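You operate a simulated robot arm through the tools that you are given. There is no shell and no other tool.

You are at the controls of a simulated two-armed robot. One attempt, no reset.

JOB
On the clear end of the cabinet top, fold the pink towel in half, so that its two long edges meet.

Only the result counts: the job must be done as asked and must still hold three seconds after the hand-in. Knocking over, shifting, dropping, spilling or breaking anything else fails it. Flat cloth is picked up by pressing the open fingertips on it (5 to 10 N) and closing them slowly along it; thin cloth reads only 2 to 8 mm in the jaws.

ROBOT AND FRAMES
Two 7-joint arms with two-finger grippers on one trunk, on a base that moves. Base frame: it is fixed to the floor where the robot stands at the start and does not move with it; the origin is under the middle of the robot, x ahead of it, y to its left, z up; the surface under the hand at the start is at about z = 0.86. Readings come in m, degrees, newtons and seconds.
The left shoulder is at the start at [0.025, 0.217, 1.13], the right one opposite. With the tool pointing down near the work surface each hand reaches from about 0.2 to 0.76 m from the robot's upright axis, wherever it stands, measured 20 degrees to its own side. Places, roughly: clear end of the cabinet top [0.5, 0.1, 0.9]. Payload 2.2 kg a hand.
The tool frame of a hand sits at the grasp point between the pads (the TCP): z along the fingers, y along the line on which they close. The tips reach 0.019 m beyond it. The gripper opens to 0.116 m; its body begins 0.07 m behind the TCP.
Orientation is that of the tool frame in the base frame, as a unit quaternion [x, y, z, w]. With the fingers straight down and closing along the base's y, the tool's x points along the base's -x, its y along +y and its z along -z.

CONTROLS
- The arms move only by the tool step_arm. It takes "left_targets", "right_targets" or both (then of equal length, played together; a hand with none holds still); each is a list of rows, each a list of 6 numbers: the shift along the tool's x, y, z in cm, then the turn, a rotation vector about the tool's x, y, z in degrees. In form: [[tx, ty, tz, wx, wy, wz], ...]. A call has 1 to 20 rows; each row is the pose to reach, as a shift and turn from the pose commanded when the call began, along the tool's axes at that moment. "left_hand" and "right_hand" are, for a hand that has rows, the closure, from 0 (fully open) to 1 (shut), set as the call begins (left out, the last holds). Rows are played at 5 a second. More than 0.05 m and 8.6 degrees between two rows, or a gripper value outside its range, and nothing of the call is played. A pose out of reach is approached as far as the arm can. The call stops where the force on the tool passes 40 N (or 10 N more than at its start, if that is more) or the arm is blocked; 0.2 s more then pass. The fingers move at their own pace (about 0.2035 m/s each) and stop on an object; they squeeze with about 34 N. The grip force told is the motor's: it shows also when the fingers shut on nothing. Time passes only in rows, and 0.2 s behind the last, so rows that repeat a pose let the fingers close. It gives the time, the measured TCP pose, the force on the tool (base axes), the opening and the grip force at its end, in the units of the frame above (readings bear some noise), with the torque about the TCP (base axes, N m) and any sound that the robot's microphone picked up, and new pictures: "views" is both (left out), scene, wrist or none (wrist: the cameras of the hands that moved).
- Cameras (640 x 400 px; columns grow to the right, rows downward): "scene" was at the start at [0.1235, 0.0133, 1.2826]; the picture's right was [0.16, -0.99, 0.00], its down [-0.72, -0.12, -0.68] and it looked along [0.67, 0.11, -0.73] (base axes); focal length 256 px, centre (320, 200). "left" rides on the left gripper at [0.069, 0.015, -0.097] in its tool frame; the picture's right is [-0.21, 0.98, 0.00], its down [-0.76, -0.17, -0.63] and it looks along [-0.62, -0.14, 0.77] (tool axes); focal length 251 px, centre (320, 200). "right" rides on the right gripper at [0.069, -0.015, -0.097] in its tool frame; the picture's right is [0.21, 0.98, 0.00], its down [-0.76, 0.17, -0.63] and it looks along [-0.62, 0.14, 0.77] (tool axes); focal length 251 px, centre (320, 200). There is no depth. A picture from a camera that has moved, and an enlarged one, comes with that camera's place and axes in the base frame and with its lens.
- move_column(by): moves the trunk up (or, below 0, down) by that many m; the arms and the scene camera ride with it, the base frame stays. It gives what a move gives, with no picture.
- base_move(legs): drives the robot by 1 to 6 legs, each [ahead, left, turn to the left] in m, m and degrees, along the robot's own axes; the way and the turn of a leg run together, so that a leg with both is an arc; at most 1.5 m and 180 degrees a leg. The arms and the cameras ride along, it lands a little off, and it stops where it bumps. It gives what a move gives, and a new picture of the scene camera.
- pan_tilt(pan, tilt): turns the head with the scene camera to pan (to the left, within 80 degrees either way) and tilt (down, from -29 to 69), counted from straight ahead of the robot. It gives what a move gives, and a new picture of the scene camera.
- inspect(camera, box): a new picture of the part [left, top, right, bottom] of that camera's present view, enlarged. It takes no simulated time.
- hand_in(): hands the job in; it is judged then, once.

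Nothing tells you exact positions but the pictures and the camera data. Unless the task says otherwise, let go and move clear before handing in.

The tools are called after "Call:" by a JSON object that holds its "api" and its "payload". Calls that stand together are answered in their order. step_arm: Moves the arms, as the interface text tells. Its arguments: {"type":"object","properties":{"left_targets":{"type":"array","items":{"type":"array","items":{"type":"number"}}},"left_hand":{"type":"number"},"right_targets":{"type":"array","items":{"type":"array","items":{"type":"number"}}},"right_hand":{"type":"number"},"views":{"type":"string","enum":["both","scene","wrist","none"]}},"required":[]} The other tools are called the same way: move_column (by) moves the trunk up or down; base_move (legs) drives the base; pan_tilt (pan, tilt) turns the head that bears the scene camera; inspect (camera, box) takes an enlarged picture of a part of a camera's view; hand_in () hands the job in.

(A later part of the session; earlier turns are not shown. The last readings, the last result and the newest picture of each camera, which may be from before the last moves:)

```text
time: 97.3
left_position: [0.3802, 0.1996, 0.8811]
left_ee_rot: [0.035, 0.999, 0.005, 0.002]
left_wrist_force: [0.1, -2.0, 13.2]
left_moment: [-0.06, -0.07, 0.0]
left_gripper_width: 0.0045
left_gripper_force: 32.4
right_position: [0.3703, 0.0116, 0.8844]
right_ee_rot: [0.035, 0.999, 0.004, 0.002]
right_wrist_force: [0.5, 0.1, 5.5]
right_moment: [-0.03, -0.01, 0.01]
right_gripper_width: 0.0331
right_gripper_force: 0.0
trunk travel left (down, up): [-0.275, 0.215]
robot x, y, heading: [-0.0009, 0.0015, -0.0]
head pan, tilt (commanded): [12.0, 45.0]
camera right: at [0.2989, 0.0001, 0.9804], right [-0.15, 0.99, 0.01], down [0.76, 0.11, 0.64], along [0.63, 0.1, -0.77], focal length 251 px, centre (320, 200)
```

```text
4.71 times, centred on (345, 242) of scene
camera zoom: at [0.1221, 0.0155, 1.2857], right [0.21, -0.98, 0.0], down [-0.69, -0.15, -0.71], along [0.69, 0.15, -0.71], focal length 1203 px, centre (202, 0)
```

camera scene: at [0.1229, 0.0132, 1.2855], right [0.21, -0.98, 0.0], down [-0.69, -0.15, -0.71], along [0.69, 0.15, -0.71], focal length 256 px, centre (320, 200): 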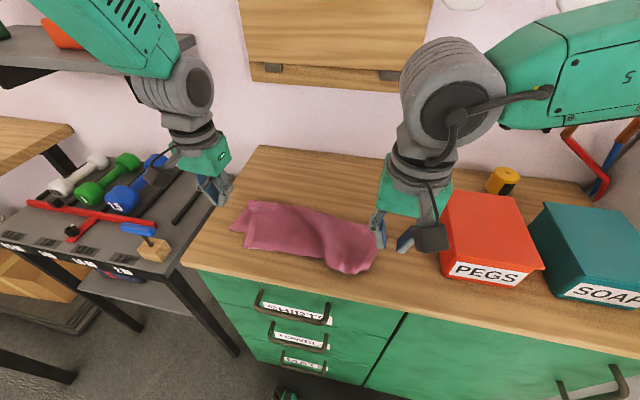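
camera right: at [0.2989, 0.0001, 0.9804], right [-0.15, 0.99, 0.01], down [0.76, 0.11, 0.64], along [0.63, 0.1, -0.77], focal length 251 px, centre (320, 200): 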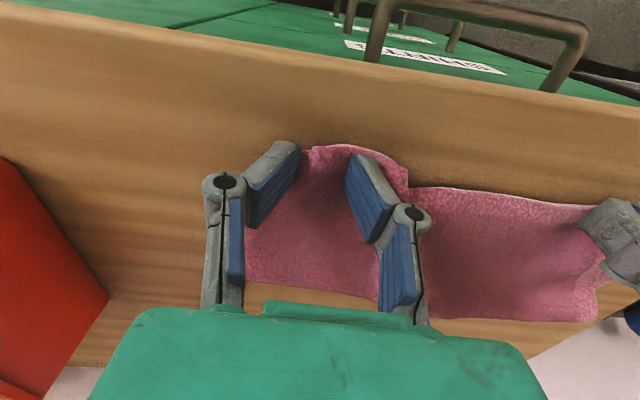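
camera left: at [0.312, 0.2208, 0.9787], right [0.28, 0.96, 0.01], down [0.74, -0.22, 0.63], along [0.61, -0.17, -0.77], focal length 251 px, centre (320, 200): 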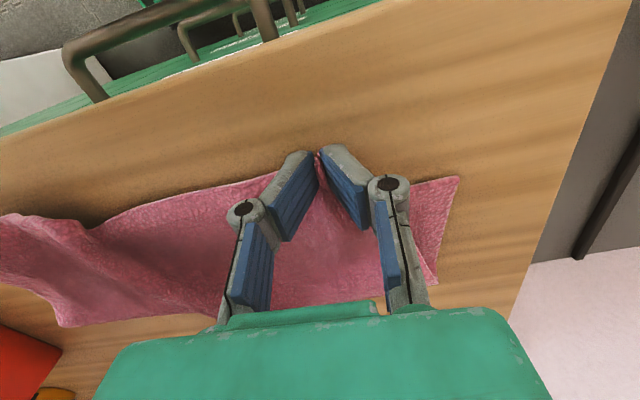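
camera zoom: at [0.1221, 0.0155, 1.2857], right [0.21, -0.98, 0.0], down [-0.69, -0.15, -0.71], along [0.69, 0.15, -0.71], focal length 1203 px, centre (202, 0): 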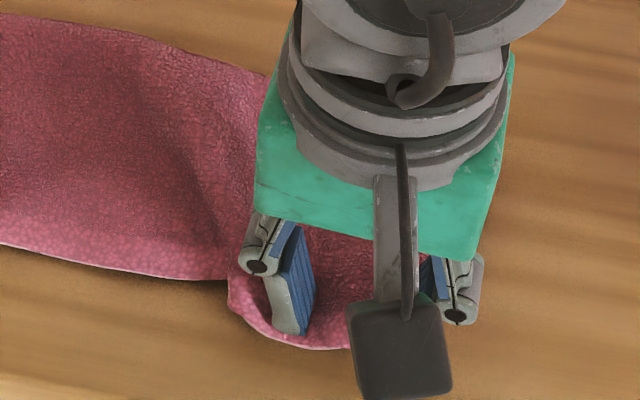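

Call:
{"api": "step_arm", "payload": {"right_targets": [[0, 0, 0.04, 0, 0, 0], [0, 0, 0.04, 0, 0, 0]], "right_hand": 0.78, "views": "none"}}

Call:
{"api": "step_arm", "payload": {"right_targets": [[0, 0, 0, 0, 0, 0], [0, 0, 0, 0, 0, 0]], "right_hand": 0.83, "views": "wrist"}}

Call:
{"api": "inspect", "payload": {"camera": "right", "box": [200, 100, 440, 250]}}

```text
time: 97.9
left_position: [0.3799, 0.2, 0.8821]
left_ee_rot: [0.034, 0.999, 0.005, 0.002]
left_wrist_force: [0.3, -1.7, 12.9]
left_moment: [-0.06, -0.06, -0.01]
left_gripper_width: 0.0047
left_gripper_force: 33.4
right_position: [0.3697, 0.0118, 0.8847]
right_ee_rot: [0.035, 0.999, 0.004, 0.001]
right_wrist_force: [-0.6, 0.7, 6.5]
right_moment: [0.0, -0.06, 0.01]
right_gripper_width: 0.0274
right_gripper_force: 0.0
trunk travel left (down, up): [-0.275, 0.215]
robot x, y, heading: [-0.0015, 0.0007, 0.1]
head pan, tilt (commanded): [12.0, 45.0]
```

```text
time: 98.5
left_position: [0.3799, 0.1999, 0.8826]
left_ee_rot: [0.035, 0.999, 0.005, 0.002]
left_wrist_force: [0.6, -2.7, 13.5]
left_moment: [-0.08, -0.06, 0.0]
left_gripper_width: 0.0045
left_gripper_force: 33.8
right_position: [0.3684, 0.0106, 0.8848]
right_ee_rot: [0.034, 0.999, 0.004, 0.002]
right_wrist_force: [-0.3, -0.3, 4.5]
right_moment: [-0.01, -0.02, 0.02]
right_gripper_width: 0.0211
right_gripper_force: 0.0
trunk travel left (down, up): [-0.275, 0.215]
robot x, y, heading: [0.0008, 0.0, -0.3]
head pan, tilt (commanded): [12.0, 45.0]
camera right: at [0.2989, -0.0004, 0.9803], right [-0.15, 0.99, 0.01], down [0.76, 0.11, 0.64], along [0.63, 0.1, -0.77], focal length 251 px, centre (320, 200)
```

right: 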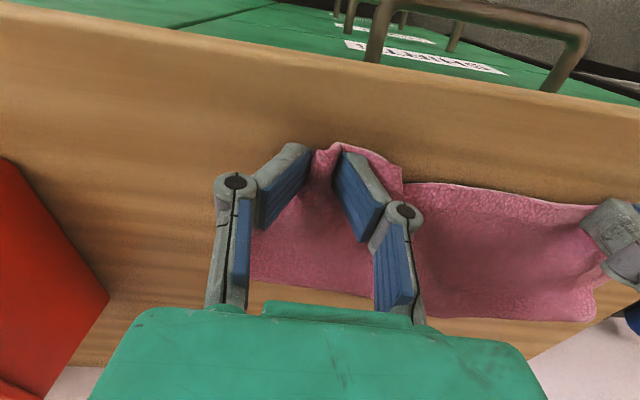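

```text
2.67 times, centred on (320, 175) of right
camera zoom: at [0.2989, -0.0004, 0.9803], right [-0.15, 0.99, 0.01], down [0.76, 0.11, 0.64], along [0.63, 0.1, -0.77], focal length 670 px, centre (320, 267)
```

zoom: 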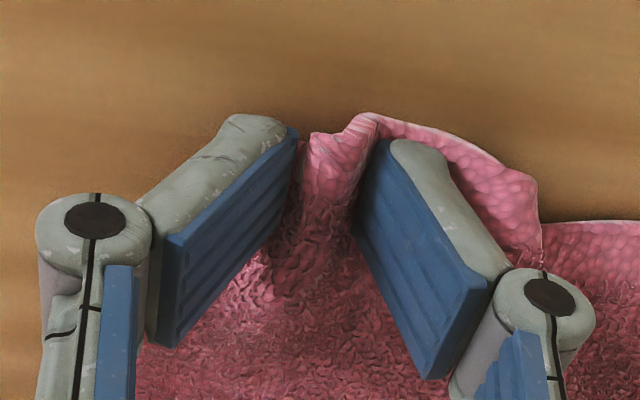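

A bunch is forming in the right jaws too. Closing further.

Call:
{"api": "step_arm", "payload": {"right_targets": [[0, 0, 0.03, 0, 0, 0], [0, 0, 0.03, 0, 0, 0]], "right_hand": 0.88, "views": "none"}}

Call:
{"api": "step_arm", "payload": {"right_targets": [[0, 0, 0, 0, 0, 0], [0, 0, 0, 0, 0, 0]], "right_hand": 0.94, "views": "none"}}

Call:
{"api": "step_arm", "payload": {"right_targets": [[0, 0, 0, 0, 0, 0], [0, 0, 0, 0, 0, 0], [0, 0, 0, 0, 0, 0]], "right_hand": 1.0, "views": "wrist"}}

Call:
{"api": "inspect", "payload": {"camera": "right", "box": [200, 100, 440, 250]}}

```text
time: 99.1
left_position: [0.3804, 0.2001, 0.8819]
left_ee_rot: [0.034, 0.999, 0.004, 0.001]
left_wrist_force: [1.1, -3.0, 12.5]
left_moment: [-0.06, -0.11, -0.02]
left_gripper_width: 0.0045
left_gripper_force: 33.3
right_position: [0.3702, 0.0107, 0.8836]
right_ee_rot: [0.035, 0.999, 0.004, 0.002]
right_wrist_force: [0.0, 1.2, 6.5]
right_moment: [-0.06, -0.06, 0.0]
right_gripper_width: 0.0152
right_gripper_force: 0.2
trunk travel left (down, up): [-0.275, 0.215]
robot x, y, heading: [0.0015, -0.0008, -0.2]
head pan, tilt (commanded): [12.0, 45.0]
```

```text
time: 99.7
left_position: [0.3789, 0.2003, 0.8827]
left_ee_rot: [0.035, 0.999, 0.004, 0.002]
left_wrist_force: [1.2, -1.9, 11.7]
left_moment: [-0.02, -0.05, -0.03]
left_gripper_width: 0.0047
left_gripper_force: 33.2
right_position: [0.3695, 0.0106, 0.8845]
right_ee_rot: [0.035, 0.999, 0.005, 0.002]
right_wrist_force: [0.1, 0.0, 9.7]
right_moment: [-0.11, -0.09, -0.02]
right_gripper_width: 0.0105
right_gripper_force: 1.3
trunk travel left (down, up): [-0.275, 0.215]
robot x, y, heading: [-0.0, -0.0015, -0.1]
head pan, tilt (commanded): [12.0, 45.0]
```

```text
time: 100.5
left_position: [0.3798, 0.2007, 0.8818]
left_ee_rot: [0.035, 0.999, 0.005, 0.002]
left_wrist_force: [1.6, -1.5, 10.2]
left_moment: [-0.06, -0.07, -0.04]
left_gripper_width: 0.0046
left_gripper_force: 32.6
right_position: [0.3691, 0.0108, 0.8832]
right_ee_rot: [0.034, 0.999, 0.004, 0.001]
right_wrist_force: [1.1, -0.1, 14.6]
right_moment: [-0.18, -0.06, -0.02]
right_gripper_width: 0.0059
right_gripper_force: 33.8
trunk travel left (down, up): [-0.275, 0.215]
robot x, y, heading: [0.0016, -0.0012, -0.1]
head pan, tilt (commanded): [12.0, 45.0]
camera right: at [0.299, -0.0004, 0.9804], right [-0.15, 0.99, 0.01], down [0.76, 0.11, 0.64], along [0.63, 0.1, -0.77], focal length 251 px, centre (320, 200)
```

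right: 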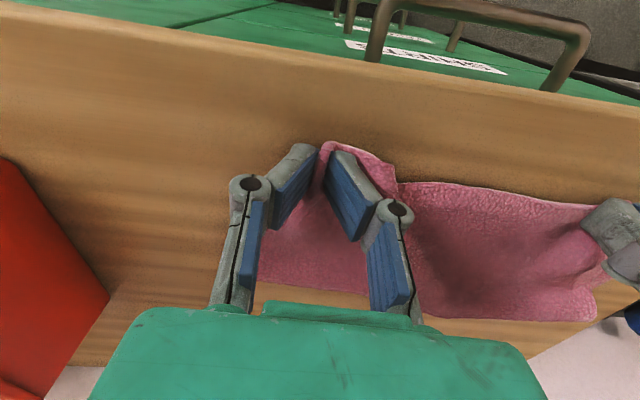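

```text
2.67 times, centred on (320, 175) of right
camera zoom: at [0.299, -0.0004, 0.9804], right [-0.15, 0.99, 0.01], down [0.76, 0.11, 0.64], along [0.63, 0.1, -0.77], focal length 670 px, centre (320, 267)
```

zoom: 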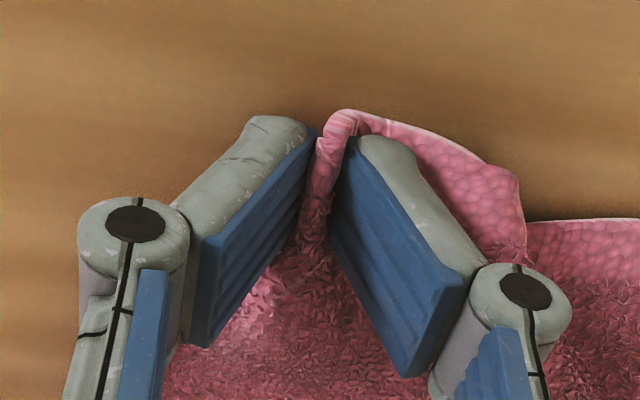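

Both corners are gripped (4.6 and 5.9 mm). I'll lift both and stretch the hem apart to undo the overlap fold.

Call:
{"api": "step_arm", "payload": {"left_targets": [[0, 0, -1, 0, 0, 0], [0, 0.3, -2, 0, 0, 0], [0, 0.8, -3.2, 0, 0, 0], [0, 1.3, -4.2, 0, 0, 0]], "right_targets": [[0, 0, -1, 0, 0, 0], [0, -0.3, -2, 0, 0, 0], [0, -0.8, -3.2, 0, 0, 0], [0, -1.3, -4.2, 0, 0, 0]], "views": "both"}}

Call:
{"api": "inspect", "payload": {"camera": "scene", "box": [200, 165, 390, 290]}}

Call:
{"api": "inspect", "payload": {"camera": "right", "box": [200, 60, 520, 260]}}

```text
time: 101.5
left_position: [0.3796, 0.2116, 0.9242]
left_ee_rot: [0.035, 0.999, 0.004, 0.001]
left_wrist_force: [-0.2, -0.1, -0.2]
left_moment: [0.02, 0.0, -0.01]
left_gripper_width: 0.0045
left_gripper_force: 33.0
right_position: [0.3687, -0.0016, 0.927]
right_ee_rot: [0.035, 0.999, 0.003, 0.001]
right_wrist_force: [0.0, 0.3, -0.2]
right_moment: [-0.03, 0.01, 0.03]
right_gripper_width: 0.0058
right_gripper_force: 33.9
trunk travel left (down, up): [-0.275, 0.215]
robot x, y, heading: [0.0008, -0.0037, 0.0]
head pan, tilt (commanded): [12.0, 45.0]
camera scene: at [0.123, 0.0168, 1.2855], right [0.21, -0.98, 0.0], down [-0.69, -0.15, -0.7], along [0.69, 0.15, -0.71], focal length 256 px, centre (320, 200)
camera right: at [0.2981, -0.0132, 1.0223], right [-0.15, 0.99, 0.01], down [0.76, 0.11, 0.64], along [0.63, 0.1, -0.77], focal length 251 px, centre (320, 200)
camera left: at [0.3128, 0.2328, 1.0211], right [0.28, 0.96, 0.01], down [0.74, -0.22, 0.63], along [0.61, -0.17, -0.77], focal length 251 px, centre (320, 200)
```

scene: 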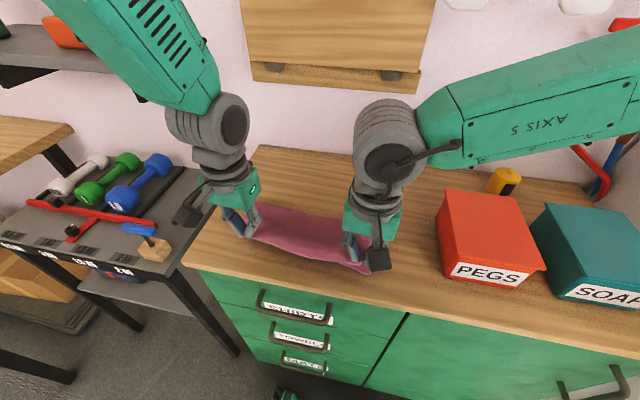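
right: 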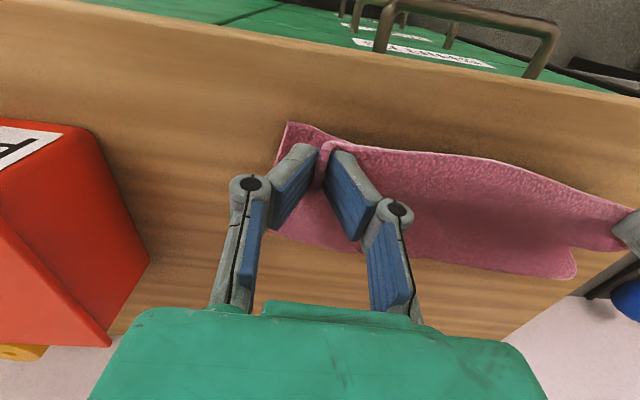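
left: 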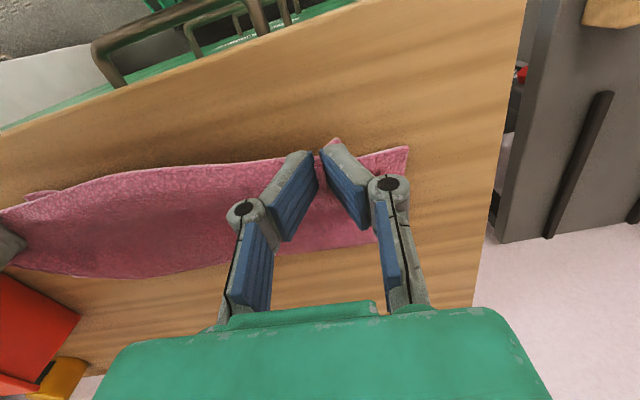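

```text
3.20 times, centred on (295, 228) of scene
camera zoom: at [0.123, 0.0168, 1.2855], right [0.21, -0.98, 0.0], down [-0.69, -0.15, -0.7], along [0.69, 0.15, -0.71], focal length 818 px, centre (400, 112)
```

zoom: 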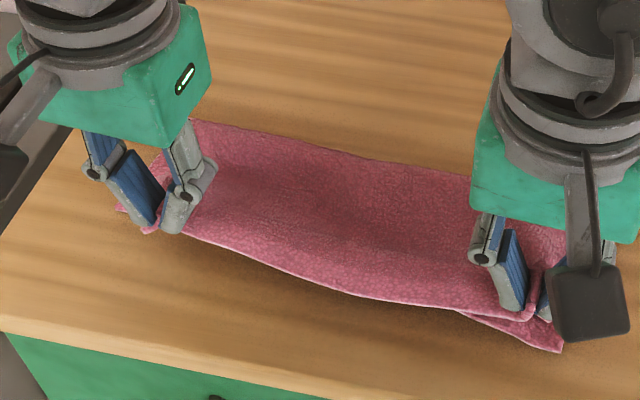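

```text
2.00 times, centred on (360, 160) of right
camera zoom: at [0.2981, -0.0132, 1.0223], right [-0.15, 0.99, 0.01], down [0.76, 0.11, 0.64], along [0.63, 0.1, -0.77], focal length 503 px, centre (240, 280)
```

zoom: 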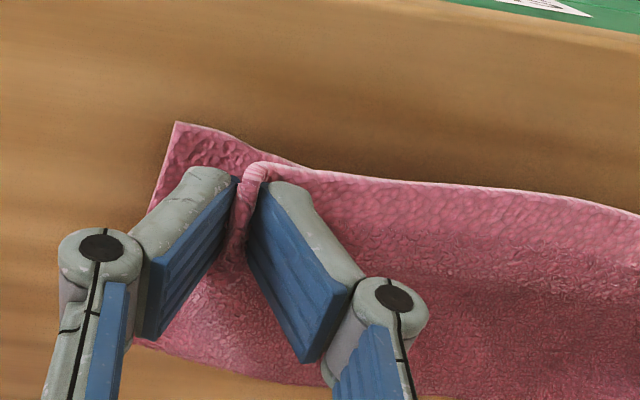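

The overlap is gone, and the right-hand grip holds the very corner. The bottom hem now runs from (0.411, 0.270) to (0.366, -0.023), so I'll carry the top hem back over it to reset the crease, keeping the hem stretched.

Call:
{"api": "step_arm", "payload": {"left_targets": [[-1.56, 0.61, -0.4, 0, 0, 0], [-3.12, 1.22, -0.8, 0, 0, 0], [-4.68, 1.83, -1, 0, 0, 0], [-6.23, 2.44, -1, 0, 0, 0], [-7.8, 2.95, -1, 0, 0, 0], [-9.27, 3.46, -1, 0, 0, 0]], "right_targets": [[-1.14, 0.23, -0.4, 0, 0, 0], [-2.27, 0.46, -0.8, 0, 0, 0], [-3.35, 0.69, -0.8, 0, 0, 0], [-4.44, 0.91, -0.8, 0, 0, 0], [-5.62, 1.2, -0.8, 0, 0, 0], [-6.7, 1.47, -0.8, 0, 0, 0]], "views": "both"}}

Call:
{"api": "inspect", "payload": {"camera": "scene", "box": [200, 150, 390, 285]}}

```text
time: 102.9
left_position: [0.4761, 0.2415, 0.9324]
left_ee_rot: [0.036, 0.999, 0.003, -0.001]
left_wrist_force: [-4.1, -20.4, 0.0]
left_moment: [-0.47, 0.09, -0.17]
left_gripper_width: 0.0048
left_gripper_force: 33.1
right_position: [0.4366, 0.0102, 0.9336]
right_ee_rot: [0.034, 0.999, 0.005, 0.001]
right_wrist_force: [4.9, 20.7, -0.1]
right_moment: [0.39, -0.1, -0.11]
right_gripper_width: 0.0063
right_gripper_force: 34.0
trunk travel left (down, up): [-0.275, 0.215]
robot x, y, heading: [-0.0005, 0.0002, -0.1]
head pan, tilt (commanded): [12.0, 45.0]
camera scene: at [0.1251, 0.0176, 1.2852], right [0.21, -0.98, 0.0], down [-0.7, -0.15, -0.7], along [0.69, 0.15, -0.71], focal length 256 px, centre (320, 200)
camera right: at [0.3667, -0.002, 1.0302], right [-0.15, 0.99, 0.01], down [0.76, 0.11, 0.64], along [0.63, 0.1, -0.77], focal length 251 px, centre (320, 200)
camera left: at [0.4082, 0.2626, 1.0289], right [0.28, 0.96, 0.0], down [0.74, -0.22, 0.63], along [0.61, -0.18, -0.77], focal length 251 px, centre (320, 200)
```

scene: 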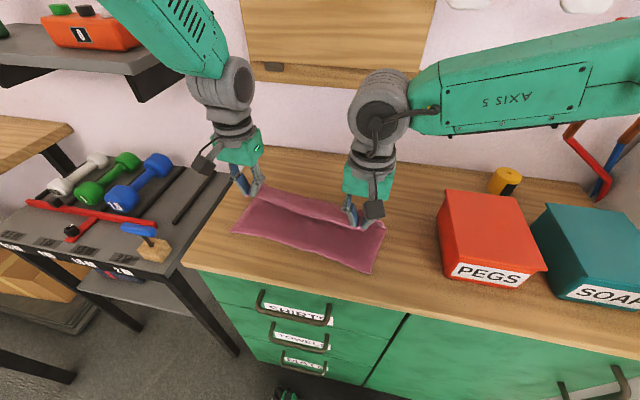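
right: 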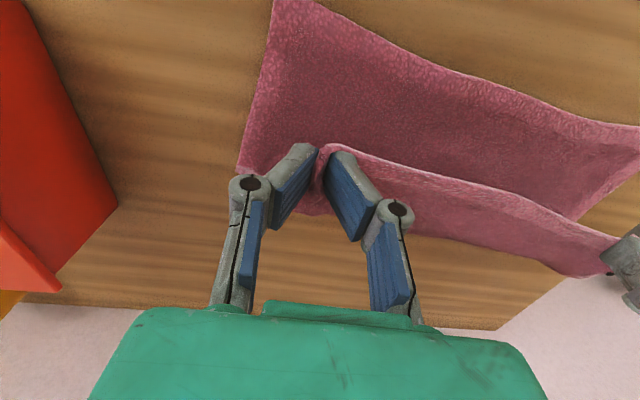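
left: 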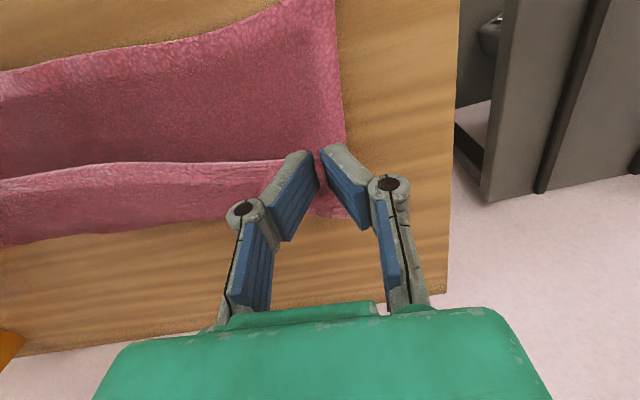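

```text
2.96 times, centred on (295, 218) of scene
camera zoom: at [0.1251, 0.0176, 1.2852], right [0.21, -0.98, 0.0], down [-0.7, -0.15, -0.7], along [0.69, 0.15, -0.71], focal length 757 px, centre (394, 148)
```

zoom: 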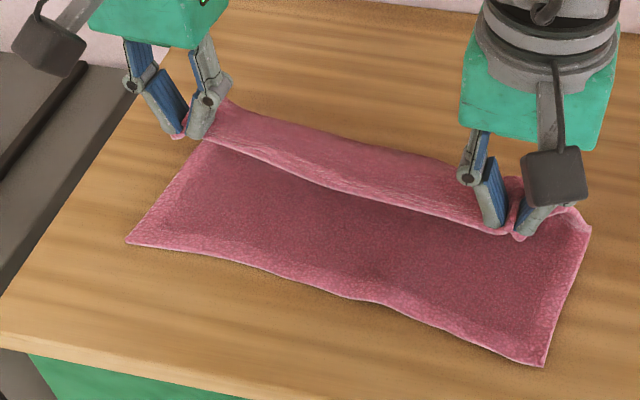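

The layout is clean again, but the hem is stretched too hard (20 N), so I'll ease the hands together slightly. Then I'll lay the hem back along the bottom hem, overhanging it by a few mm.

Call:
{"api": "step_arm", "payload": {"left_targets": [[0.77, -0.46, 0.2, 0, 0, 0], [2.36, -0.62, 0.7, 0, 0, 0], [3.95, -0.78, 1.5, 0, 0, 0], [5.34, -0.93, 2.4, 0, 0, 0], [6.43, -1.05, 3.2, 0, 0, 0], [7.13, -1.15, 3.8, 0, 0, 0]], "right_targets": [[0.71, 0.15, 0.2, 0, 0, 0], [2.0, 0.06, 0.7, 0, 0, 0], [3.4, -0.04, 1.5, 0, 0, 0], [4.59, -0.17, 2.4, 0, 0, 0], [5.48, -0.29, 3.2, 0, 0, 0], [6.08, -0.33, 3.9, 0, 0, 0]], "views": "both"}}

Call:
{"api": "inspect", "payload": {"camera": "scene", "box": [200, 150, 390, 285]}}

Call:
{"api": "inspect", "payload": {"camera": "left", "box": [0, 60, 440, 320]}}

Call:
{"api": "inspect", "payload": {"camera": "right", "box": [200, 60, 640, 320]}}

```text
time: 104.3
left_position: [0.4037, 0.2348, 0.8929]
left_ee_rot: [0.035, 0.999, 0.004, 0.001]
left_wrist_force: [0.0, -6.6, 0.7]
left_moment: [-0.13, 0.01, -0.09]
left_gripper_width: 0.0048
left_gripper_force: 33.8
right_position: [0.3763, 0.0095, 0.8947]
right_ee_rot: [0.035, 0.999, 0.003, 0.001]
right_wrist_force: [0.9, 6.6, -0.3]
right_moment: [0.09, -0.02, -0.03]
right_gripper_width: 0.0062
right_gripper_force: 34.4
trunk travel left (down, up): [-0.275, 0.215]
robot x, y, heading: [0.0034, -0.0011, -0.0]
head pan, tilt (commanded): [12.0, 45.0]
camera scene: at [0.1238, 0.0172, 1.2854], right [0.21, -0.98, 0.0], down [-0.69, -0.15, -0.7], along [0.69, 0.15, -0.71], focal length 256 px, centre (320, 200)
camera right: at [0.3062, -0.0016, 0.9907], right [-0.15, 0.99, 0.01], down [0.76, 0.11, 0.64], along [0.63, 0.1, -0.77], focal length 251 px, centre (320, 200)
camera left: at [0.336, 0.2559, 0.9911], right [0.28, 0.96, 0.01], down [0.74, -0.22, 0.63], along [0.61, -0.17, -0.77], focal length 251 px, centre (320, 200)
```

scene: 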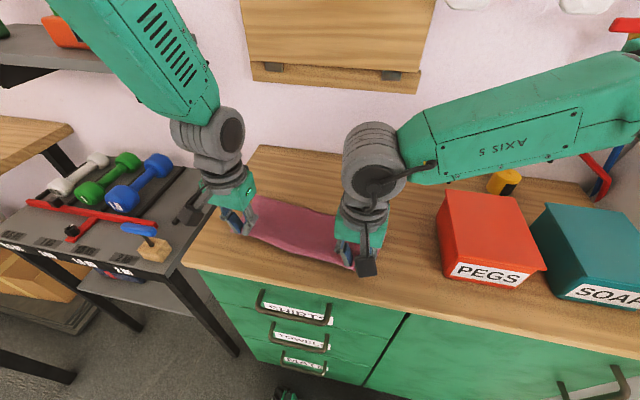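
right: 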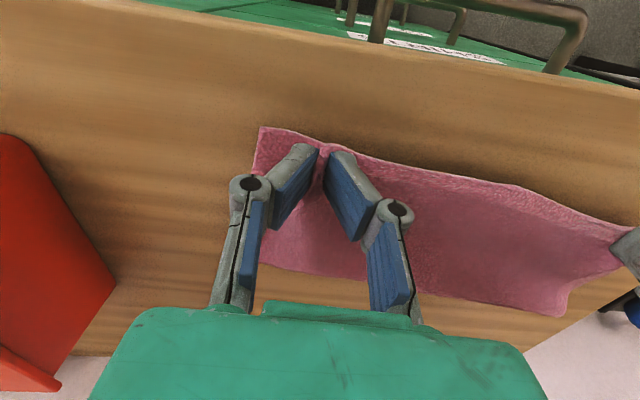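
left: 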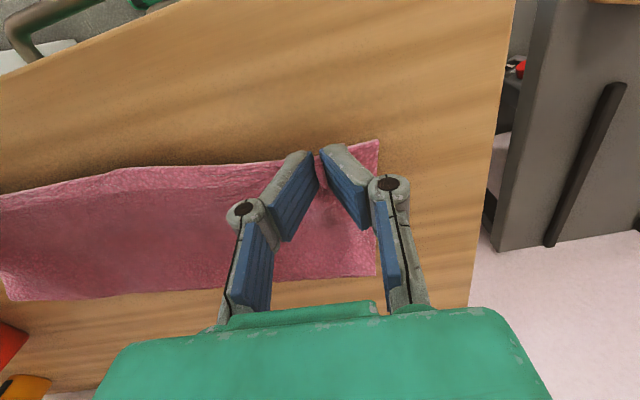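

```text
2.96 times, centred on (295, 218) of scene
camera zoom: at [0.1238, 0.0172, 1.2854], right [0.21, -0.98, 0.0], down [-0.69, -0.15, -0.7], along [0.69, 0.15, -0.71], focal length 757 px, centre (394, 148)
```

zoom: 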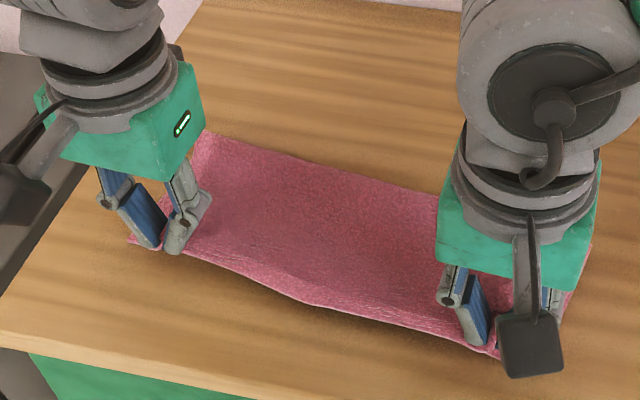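

```text
1.45 times, centred on (220, 190) of left
camera zoom: at [0.336, 0.2559, 0.9911], right [0.28, 0.96, 0.01], down [0.74, -0.22, 0.63], along [0.61, -0.17, -0.77], focal length 366 px, centre (466, 214)
```

zoom: 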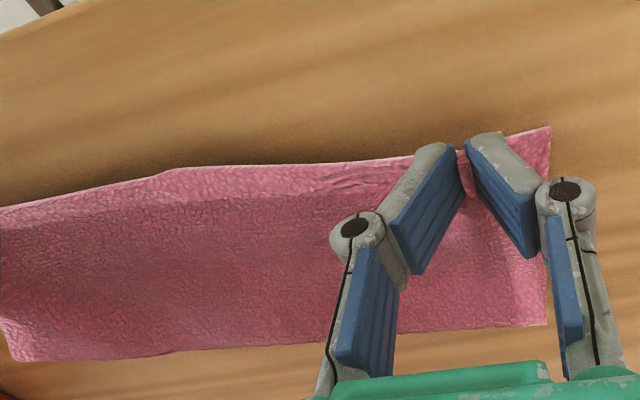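

```text
1.45 times, centred on (420, 190) of right
camera zoom: at [0.3062, -0.0016, 0.9907], right [-0.15, 0.99, 0.01], down [0.76, 0.11, 0.64], along [0.63, 0.1, -0.77], focal length 366 px, centre (174, 214)
```

zoom: 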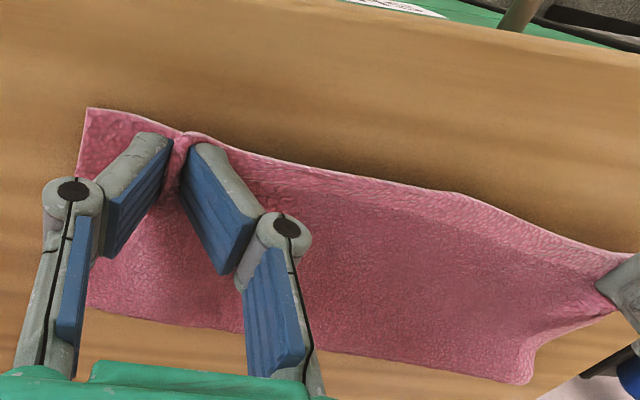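

The hems coincide along the length again and the crease is about 11 cm behind the hem. I'll lower, shift a few mm toward me, then open only the right hand while the left keeps holding.

Call:
{"api": "step_arm", "payload": {"left_targets": [[0.2, 0, 0.2, 0, 0, 0], [0.4, 0, 0.4, 0, 0, 0], [0.4, 0, 0.4, 0, 0, 0]], "right_targets": [[0.25, 0, 0.3, 0, 0, 0], [0.5, 0, 0.6, 0, 0, 0], [0.5, 0, 0.6, 0, 0, 0]], "views": "none"}}

Call:
{"api": "step_arm", "payload": {"right_targets": [[0, 0, 0, 0, 0, 0], [0, 0, 0, 0, 0, 0]], "right_hand": 0.87, "views": "none"}}

Call:
{"api": "step_arm", "payload": {"right_targets": [[0, 0, -1, 0, 0, 0], [0, 0, -2.5, 0, 0, 0], [0, -1, -5, 0, 0, 0], [0, -4, -8, 0, 0, 0]], "views": "both"}}

Call:
{"api": "inspect", "payload": {"camera": "scene", "box": [290, 190, 400, 280]}}

Call:
{"api": "inspect", "payload": {"camera": "right", "box": [260, 60, 580, 260]}}

```text
time: 105.1
left_position: [0.3985, 0.2355, 0.8899]
left_ee_rot: [0.034, 0.999, 0.004, 0.001]
left_wrist_force: [-1.1, -6.8, 0.5]
left_moment: [-0.13, 0.01, -0.09]
left_gripper_width: 0.0046
left_gripper_force: 33.3
right_position: [0.3717, 0.0099, 0.8881]
right_ee_rot: [0.035, 0.999, 0.003, 0.001]
right_wrist_force: [1.5, 6.0, 1.5]
right_moment: [0.1, -0.02, -0.02]
right_gripper_width: 0.0061
right_gripper_force: 33.4
trunk travel left (down, up): [-0.275, 0.215]
robot x, y, heading: [-0.0019, -0.0034, 0.1]
head pan, tilt (commanded): [12.0, 45.0]
```

```text
time: 105.7
left_position: [0.3992, 0.2344, 0.8896]
left_ee_rot: [0.035, 0.999, 0.003, 0.001]
left_wrist_force: [0.0, -0.3, 0.5]
left_moment: [0.01, 0.0, -0.01]
left_gripper_width: 0.0046
left_gripper_force: 33.6
right_position: [0.3712, 0.0107, 0.8886]
right_ee_rot: [0.034, 0.999, 0.003, 0.001]
right_wrist_force: [-0.5, 0.5, 1.2]
right_moment: [0.0, -0.02, 0.02]
right_gripper_width: 0.0151
right_gripper_force: 0.2
trunk travel left (down, up): [-0.275, 0.215]
robot x, y, heading: [0.002, -0.0006, 0.2]
head pan, tilt (commanded): [12.0, 45.0]
```

```text
time: 106.7
left_position: [0.3986, 0.2336, 0.8909]
left_ee_rot: [0.034, 0.999, 0.004, 0.002]
left_wrist_force: [1.1, 0.5, 0.1]
left_moment: [0.02, -0.01, 0.02]
left_gripper_width: 0.0045
left_gripper_force: 33.2
right_position: [0.367, -0.0321, 0.9697]
right_ee_rot: [0.034, 0.999, 0.004, 0.001]
right_wrist_force: [0.2, -0.5, 0.2]
right_moment: [0.01, -0.03, -0.01]
right_gripper_width: 0.015
right_gripper_force: 0.1
trunk travel left (down, up): [-0.275, 0.215]
robot x, y, heading: [-0.0004, -0.0047, -0.0]
head pan, tilt (commanded): [12.0, 45.0]
camera scene: at [0.1227, 0.0145, 1.2856], right [0.21, -0.98, 0.0], down [-0.69, -0.15, -0.71], along [0.69, 0.15, -0.71], focal length 256 px, centre (320, 200)
camera right: at [0.2965, -0.0432, 1.0657], right [-0.15, 0.99, 0.01], down [0.76, 0.11, 0.64], along [0.63, 0.1, -0.77], focal length 251 px, centre (320, 200)
```

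scene: 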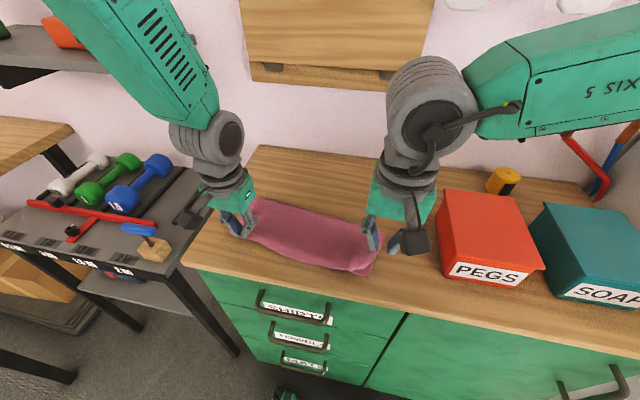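
right: 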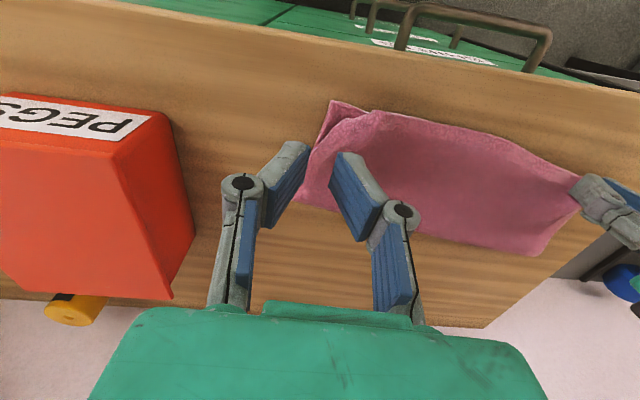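

```text
4.44 times, centred on (345, 235) of scene
camera zoom: at [0.1227, 0.0145, 1.2856], right [0.21, -0.98, 0.0], down [-0.69, -0.15, -0.71], along [0.69, 0.15, -0.71], focal length 1136 px, centre (209, 44)
```

zoom: 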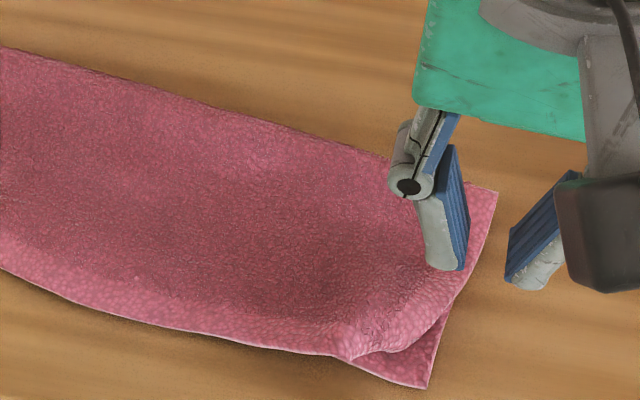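

```text
2.00 times, centred on (420, 160) of right
camera zoom: at [0.2965, -0.0432, 1.0657], right [-0.15, 0.99, 0.01], down [0.76, 0.11, 0.64], along [0.63, 0.1, -0.77], focal length 503 px, centre (120, 280)
```

zoom: 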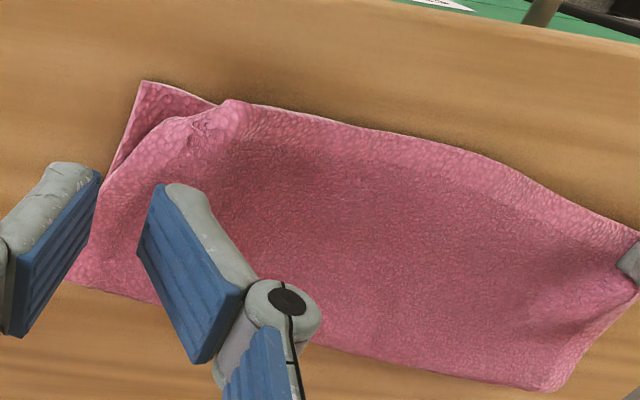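

The right corner is free and overhangs the bottom layer by about 1 cm, but sits 3.7 cm inward along y. With the left hand still gripping as an anchor, I'll press the closed right fingertips on that overhanging strip and drag it outward.

Call:
{"api": "step_arm", "payload": {"right_targets": [[0.3, 1.8, 2.0, 0, 0, 0], [0.6, 3.6, 4.0, 0, 0, 0], [0.88, 5.35, 6.0, 0, 0, 0], [0.88, 5.35, 7.3, 0, 0, 0], [0.88, 5.35, 8.1, 0, 0, 0]], "right_hand": 1.0, "views": "wrist"}}

Call:
{"api": "inspect", "payload": {"camera": "right", "box": [200, 80, 440, 240]}}

```text
time: 107.9
left_position: [0.3986, 0.2341, 0.8901]
left_ee_rot: [0.035, 0.999, 0.003, 0.001]
left_wrist_force: [0.4, 0.3, 0.2]
left_moment: [0.04, -0.02, -0.01]
left_gripper_width: 0.0047
left_gripper_force: 33.4
right_position: [0.3614, 0.0238, 0.8871]
right_ee_rot: [0.034, 0.999, 0.003, 0.0]
right_wrist_force: [-0.1, 0.9, 0.9]
right_moment: [-0.02, 0.0, 0.02]
right_gripper_width: 0.0001
right_gripper_force: 28.4
trunk travel left (down, up): [-0.275, 0.215]
robot x, y, heading: [0.0009, -0.0036, -0.1]
head pan, tilt (commanded): [12.0, 45.0]
camera right: at [0.2921, 0.0128, 0.9836], right [-0.15, 0.99, 0.01], down [0.76, 0.11, 0.64], along [0.63, 0.1, -0.77], focal length 251 px, centre (320, 200)
```

right: 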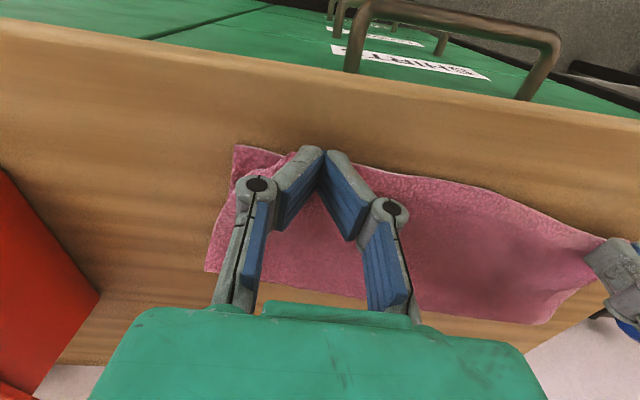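

```text
2.50 times, centred on (320, 160) of right
camera zoom: at [0.2921, 0.0128, 0.9836], right [-0.15, 0.99, 0.01], down [0.76, 0.11, 0.64], along [0.63, 0.1, -0.77], focal length 629 px, centre (320, 300)
```

zoom: 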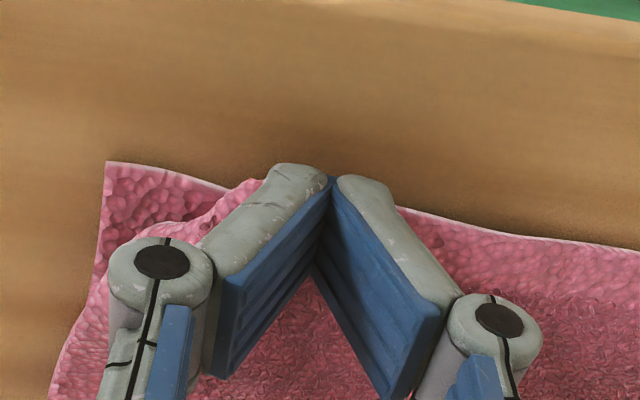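

Call:
{"api": "step_arm", "payload": {"right_targets": [[0, 0, 0.2, 0, 0, 0], [0, 0, 0.35, 0, 0, 0], [0, 0, 0.35, 0, 0, 0]], "views": "none"}}

```text
time: 108.7
left_position: [0.3993, 0.2363, 0.8895]
left_ee_rot: [0.035, 0.999, 0.004, 0.001]
left_wrist_force: [-1.1, 0.4, 1.6]
left_moment: [0.05, 0.01, 0.04]
left_gripper_width: 0.0046
left_gripper_force: 32.9
right_position: [0.3623, 0.0233, 0.884]
right_ee_rot: [0.034, 0.999, 0.003, 0.002]
right_wrist_force: [-1.0, -1.3, 3.1]
right_moment: [-0.06, -0.04, -0.01]
right_gripper_width: 0.0
right_gripper_force: 28.1
trunk travel left (down, up): [-0.275, 0.215]
robot x, y, heading: [0.0054, 0.0012, 0.2]
head pan, tilt (commanded): [12.0, 45.0]
```

Call:
{"api": "step_arm", "payload": {"right_targets": [[0, 0, 0.06, 0, 0, 0], [0.02, -0.4, 0.07, 0, 0, 0], [0.03, -0.8, 0.07, 0, 0, 0], [0.05, -1.2, 0.07, 0, 0, 0], [0.06, -1.6, 0.07, 0, 0, 0], [0.08, -2.0, 0.07, 0, 0, 0], [0.1, -2.4, 0.07, 0, 0, 0], [0.12, -2.8, 0.07, 0, 0, 0]], "views": "both"}}

Call:
{"api": "inspect", "payload": {"camera": "right", "box": [200, 80, 440, 240]}}

Call:
{"api": "inspect", "payload": {"camera": "scene", "box": [200, 165, 400, 285]}}

```text
time: 110.5
left_position: [0.3999, 0.2356, 0.8905]
left_ee_rot: [0.035, 0.999, 0.003, 0.001]
left_wrist_force: [-1.4, -11.9, -0.6]
left_moment: [-0.22, 0.05, -0.14]
left_gripper_width: 0.0049
left_gripper_force: 33.2
right_position: [0.3597, -0.0028, 0.8844]
right_ee_rot: [0.034, 0.999, 0.004, 0.002]
right_wrist_force: [1.7, 12.2, 8.0]
right_moment: [0.17, -0.11, 0.13]
right_gripper_width: 0.0
right_gripper_force: 28.3
trunk travel left (down, up): [-0.275, 0.215]
robot x, y, heading: [-0.0012, 0.0021, -0.2]
head pan, tilt (commanded): [12.0, 45.0]
camera scene: at [0.1231, 0.0176, 1.2855], right [0.21, -0.98, 0.0], down [-0.69, -0.15, -0.7], along [0.69, 0.15, -0.71], focal length 256 px, centre (320, 200)
camera right: at [0.2895, -0.0139, 0.9804], right [-0.15, 0.99, 0.01], down [0.76, 0.11, 0.64], along [0.63, 0.1, -0.77], focal length 251 px, centre (320, 200)
```

scene: 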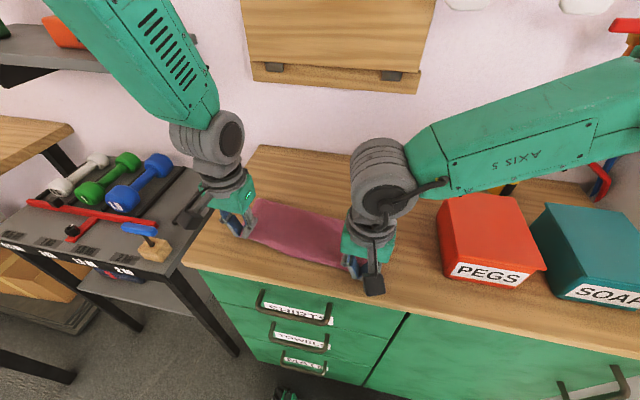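
right: 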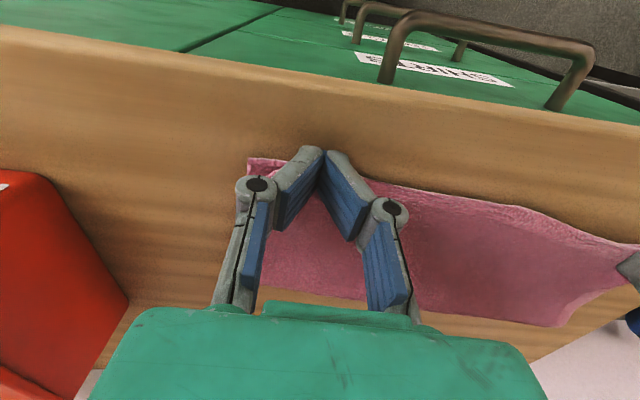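

```text
2.50 times, centred on (320, 160) of right
camera zoom: at [0.2895, -0.0139, 0.9804], right [-0.15, 0.99, 0.01], down [0.76, 0.11, 0.64], along [0.63, 0.1, -0.77], focal length 629 px, centre (320, 300)
```

zoom: 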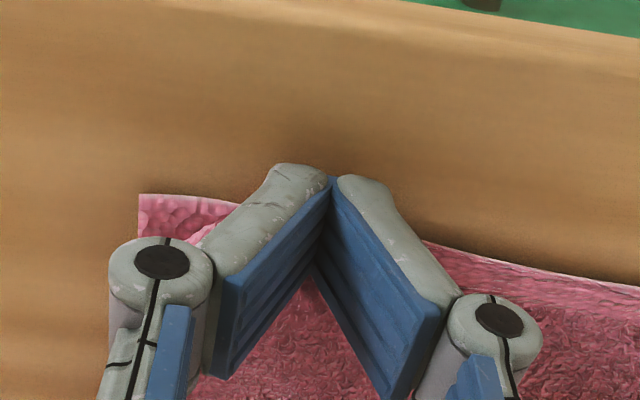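

```text
3.20 times, centred on (300, 225) of scene
camera zoom: at [0.1231, 0.0176, 1.2855], right [0.21, -0.98, 0.0], down [-0.69, -0.15, -0.7], along [0.69, 0.15, -0.71], focal length 818 px, centre (384, 120)
```

zoom: 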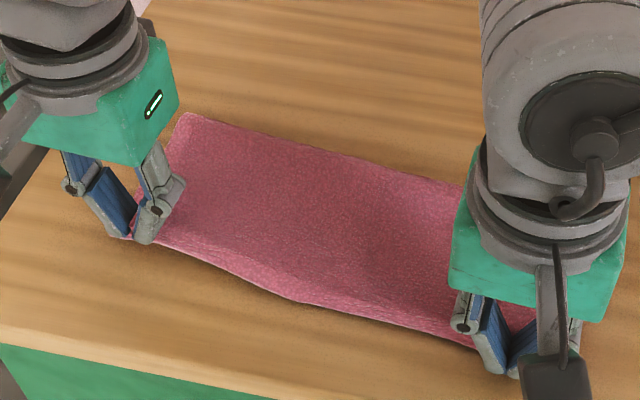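

The hem is taut between the left grip and the right fingertips. Now the reverse: I'll hold the right end pressed, release the left hand, and flatten its bunch outward the same way.

Call:
{"api": "step_arm", "payload": {"left_targets": [[0, 0, 0.2, 0, 0, 0], [0, 0, 0.2, 0, 0, 0]], "left_hand": 0.87, "views": "none"}}

Call:
{"api": "step_arm", "payload": {"left_targets": [[0, 0, -1, 0, 0, 0], [0, 0, -2.5, 0, 0, 0], [0, 0.5, -5, 0, 0, 0], [0, 2.5, -7, 0, 0, 0]], "views": "both"}}

Call:
{"api": "inspect", "payload": {"camera": "left", "box": [100, 60, 420, 260]}}

Call:
{"api": "inspect", "payload": {"camera": "scene", "box": [200, 165, 400, 285]}}

```text
time: 111.1
left_position: [0.3973, 0.2358, 0.889]
left_ee_rot: [0.036, 0.999, 0.004, 0.002]
left_wrist_force: [-0.5, -0.2, 0.1]
left_moment: [0.0, 0.01, 0.02]
left_gripper_width: 0.0149
left_gripper_force: 0.1
right_position: [0.3603, -0.0045, 0.8836]
right_ee_rot: [0.035, 0.999, 0.003, 0.001]
right_wrist_force: [0.7, -0.5, 10.9]
right_moment: [-0.1, -0.1, -0.04]
right_gripper_width: 0.0001
right_gripper_force: 28.5
trunk travel left (down, up): [-0.275, 0.215]
robot x, y, heading: [-0.0004, -0.0016, -0.3]
head pan, tilt (commanded): [12.0, 45.0]
```

```text
time: 112.1
left_position: [0.4003, 0.2604, 0.9591]
left_ee_rot: [0.035, 0.999, 0.004, 0.001]
left_wrist_force: [0.2, 0.0, 0.2]
left_moment: [0.01, -0.01, 0.0]
left_gripper_width: 0.015
left_gripper_force: 0.1
right_position: [0.3597, -0.0039, 0.8837]
right_ee_rot: [0.035, 0.999, 0.003, 0.002]
right_wrist_force: [1.2, -2.2, 10.9]
right_moment: [-0.11, -0.13, -0.02]
right_gripper_width: 0.0
right_gripper_force: 28.4
trunk travel left (down, up): [-0.275, 0.215]
robot x, y, heading: [-0.0052, -0.0011, -0.0]
head pan, tilt (commanded): [12.0, 45.0]
camera scene: at [0.1223, 0.0179, 1.2856], right [0.21, -0.98, 0.0], down [-0.69, -0.15, -0.71], along [0.69, 0.15, -0.71], focal length 256 px, centre (320, 200)
camera left: at [0.333, 0.2818, 1.0566], right [0.28, 0.96, 0.01], down [0.74, -0.22, 0.63], along [0.61, -0.17, -0.77], focal length 251 px, centre (320, 200)
```

scene: 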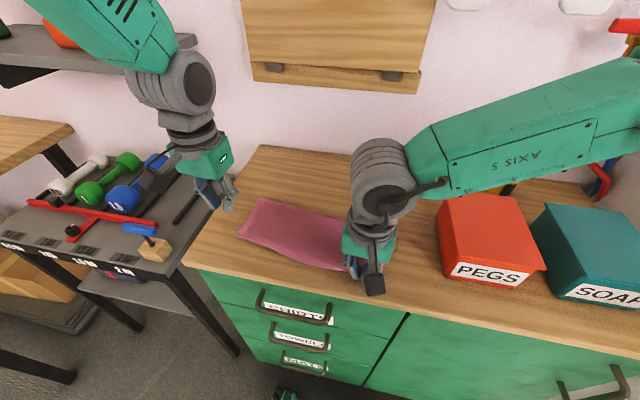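
left: 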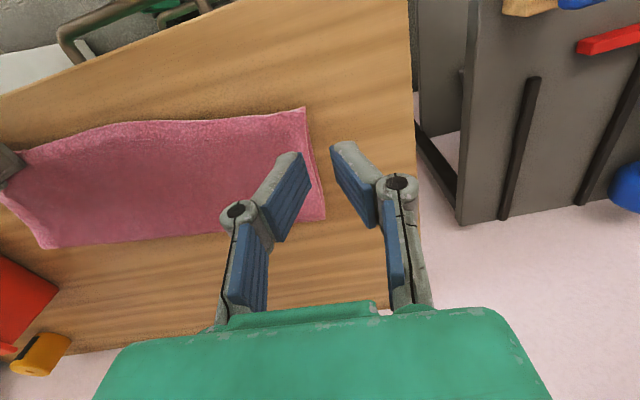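

```text
2.00 times, centred on (260, 160) of left
camera zoom: at [0.333, 0.2818, 1.0566], right [0.28, 0.96, 0.01], down [0.74, -0.22, 0.63], along [0.61, -0.17, -0.77], focal length 503 px, centre (440, 280)
```

zoom: 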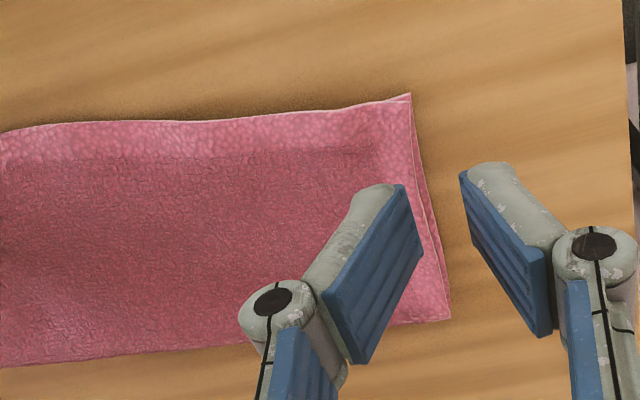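

```text
3.20 times, centred on (300, 225) of scene
camera zoom: at [0.1223, 0.0179, 1.2856], right [0.21, -0.98, 0.0], down [-0.69, -0.15, -0.71], along [0.69, 0.15, -0.71], focal length 818 px, centre (384, 120)
```

zoom: 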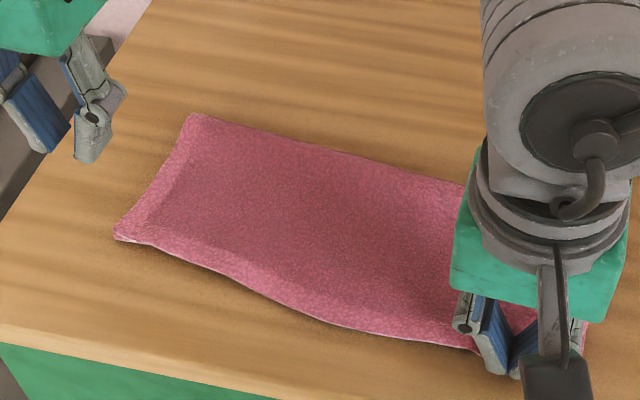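

The left end is now essentially perfect, with the top corner on the bottom corner. I'll lift the right hand to check its end.

Call:
{"api": "step_arm", "payload": {"right_targets": [[0, 0, -1.5, 0, 0, 0], [0, 0, -3.5, 0, 0, 0], [0, -3, -6, 0, 0, 0], [0, -6, -9, 0, 0, 0]], "views": "both"}}

Call:
{"api": "inspect", "payload": {"camera": "scene", "box": [200, 165, 400, 285]}}

Call:
{"api": "inspect", "payload": {"camera": "right", "box": [300, 60, 560, 220]}}

```text
time: 113.1
left_position: [0.4004, 0.2567, 0.9605]
left_ee_rot: [0.034, 0.999, 0.005, 0.003]
left_wrist_force: [0.2, 0.9, 0.7]
left_moment: [0.01, -0.01, 0.03]
left_gripper_width: 0.0151
left_gripper_force: 0.0
right_position: [0.3559, -0.067, 0.9753]
right_ee_rot: [0.034, 0.999, 0.005, 0.001]
right_wrist_force: [-0.5, -0.6, 0.7]
right_moment: [0.02, -0.05, -0.01]
right_gripper_width: 0.0
right_gripper_force: 28.6
trunk travel left (down, up): [-0.275, 0.215]
robot x, y, heading: [0.0006, -0.0021, -0.0]
head pan, tilt (commanded): [12.0, 45.0]
camera scene: at [0.1222, 0.0134, 1.2856], right [0.21, -0.98, 0.0], down [-0.69, -0.15, -0.71], along [0.69, 0.15, -0.71], focal length 256 px, centre (320, 200)
camera right: at [0.2845, -0.0787, 1.0712], right [-0.15, 0.99, 0.01], down [0.76, 0.11, 0.64], along [0.63, 0.1, -0.77], focal length 251 px, centre (320, 200)
```

scene: 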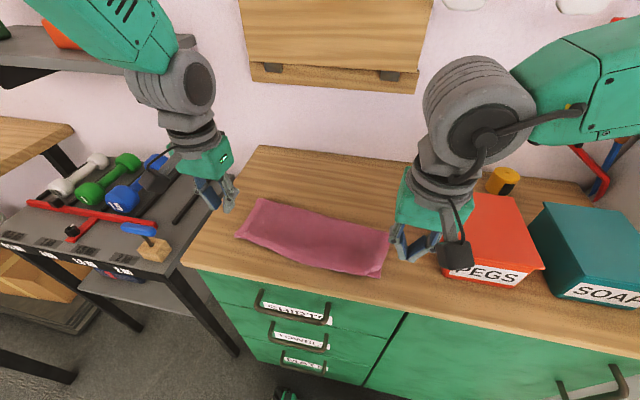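
right: 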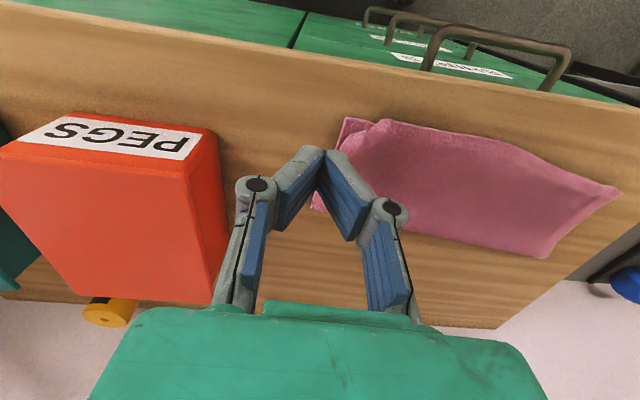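

```text
3.20 times, centred on (300, 225) of scene
camera zoom: at [0.1222, 0.0134, 1.2856], right [0.21, -0.98, 0.0], down [-0.69, -0.15, -0.71], along [0.69, 0.15, -0.71], focal length 818 px, centre (384, 120)
```

zoom: 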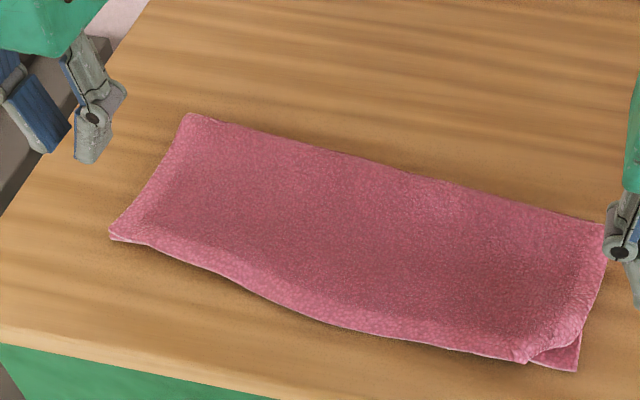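

```text
2.46 times, centred on (430, 140) of right
camera zoom: at [0.2845, -0.0787, 1.0712], right [-0.15, 0.99, 0.01], down [0.76, 0.11, 0.64], along [0.63, 0.1, -0.77], focal length 619 px, centre (49, 348)
```

zoom: 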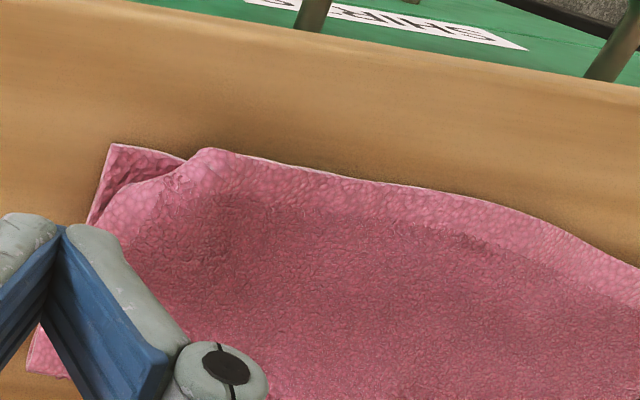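

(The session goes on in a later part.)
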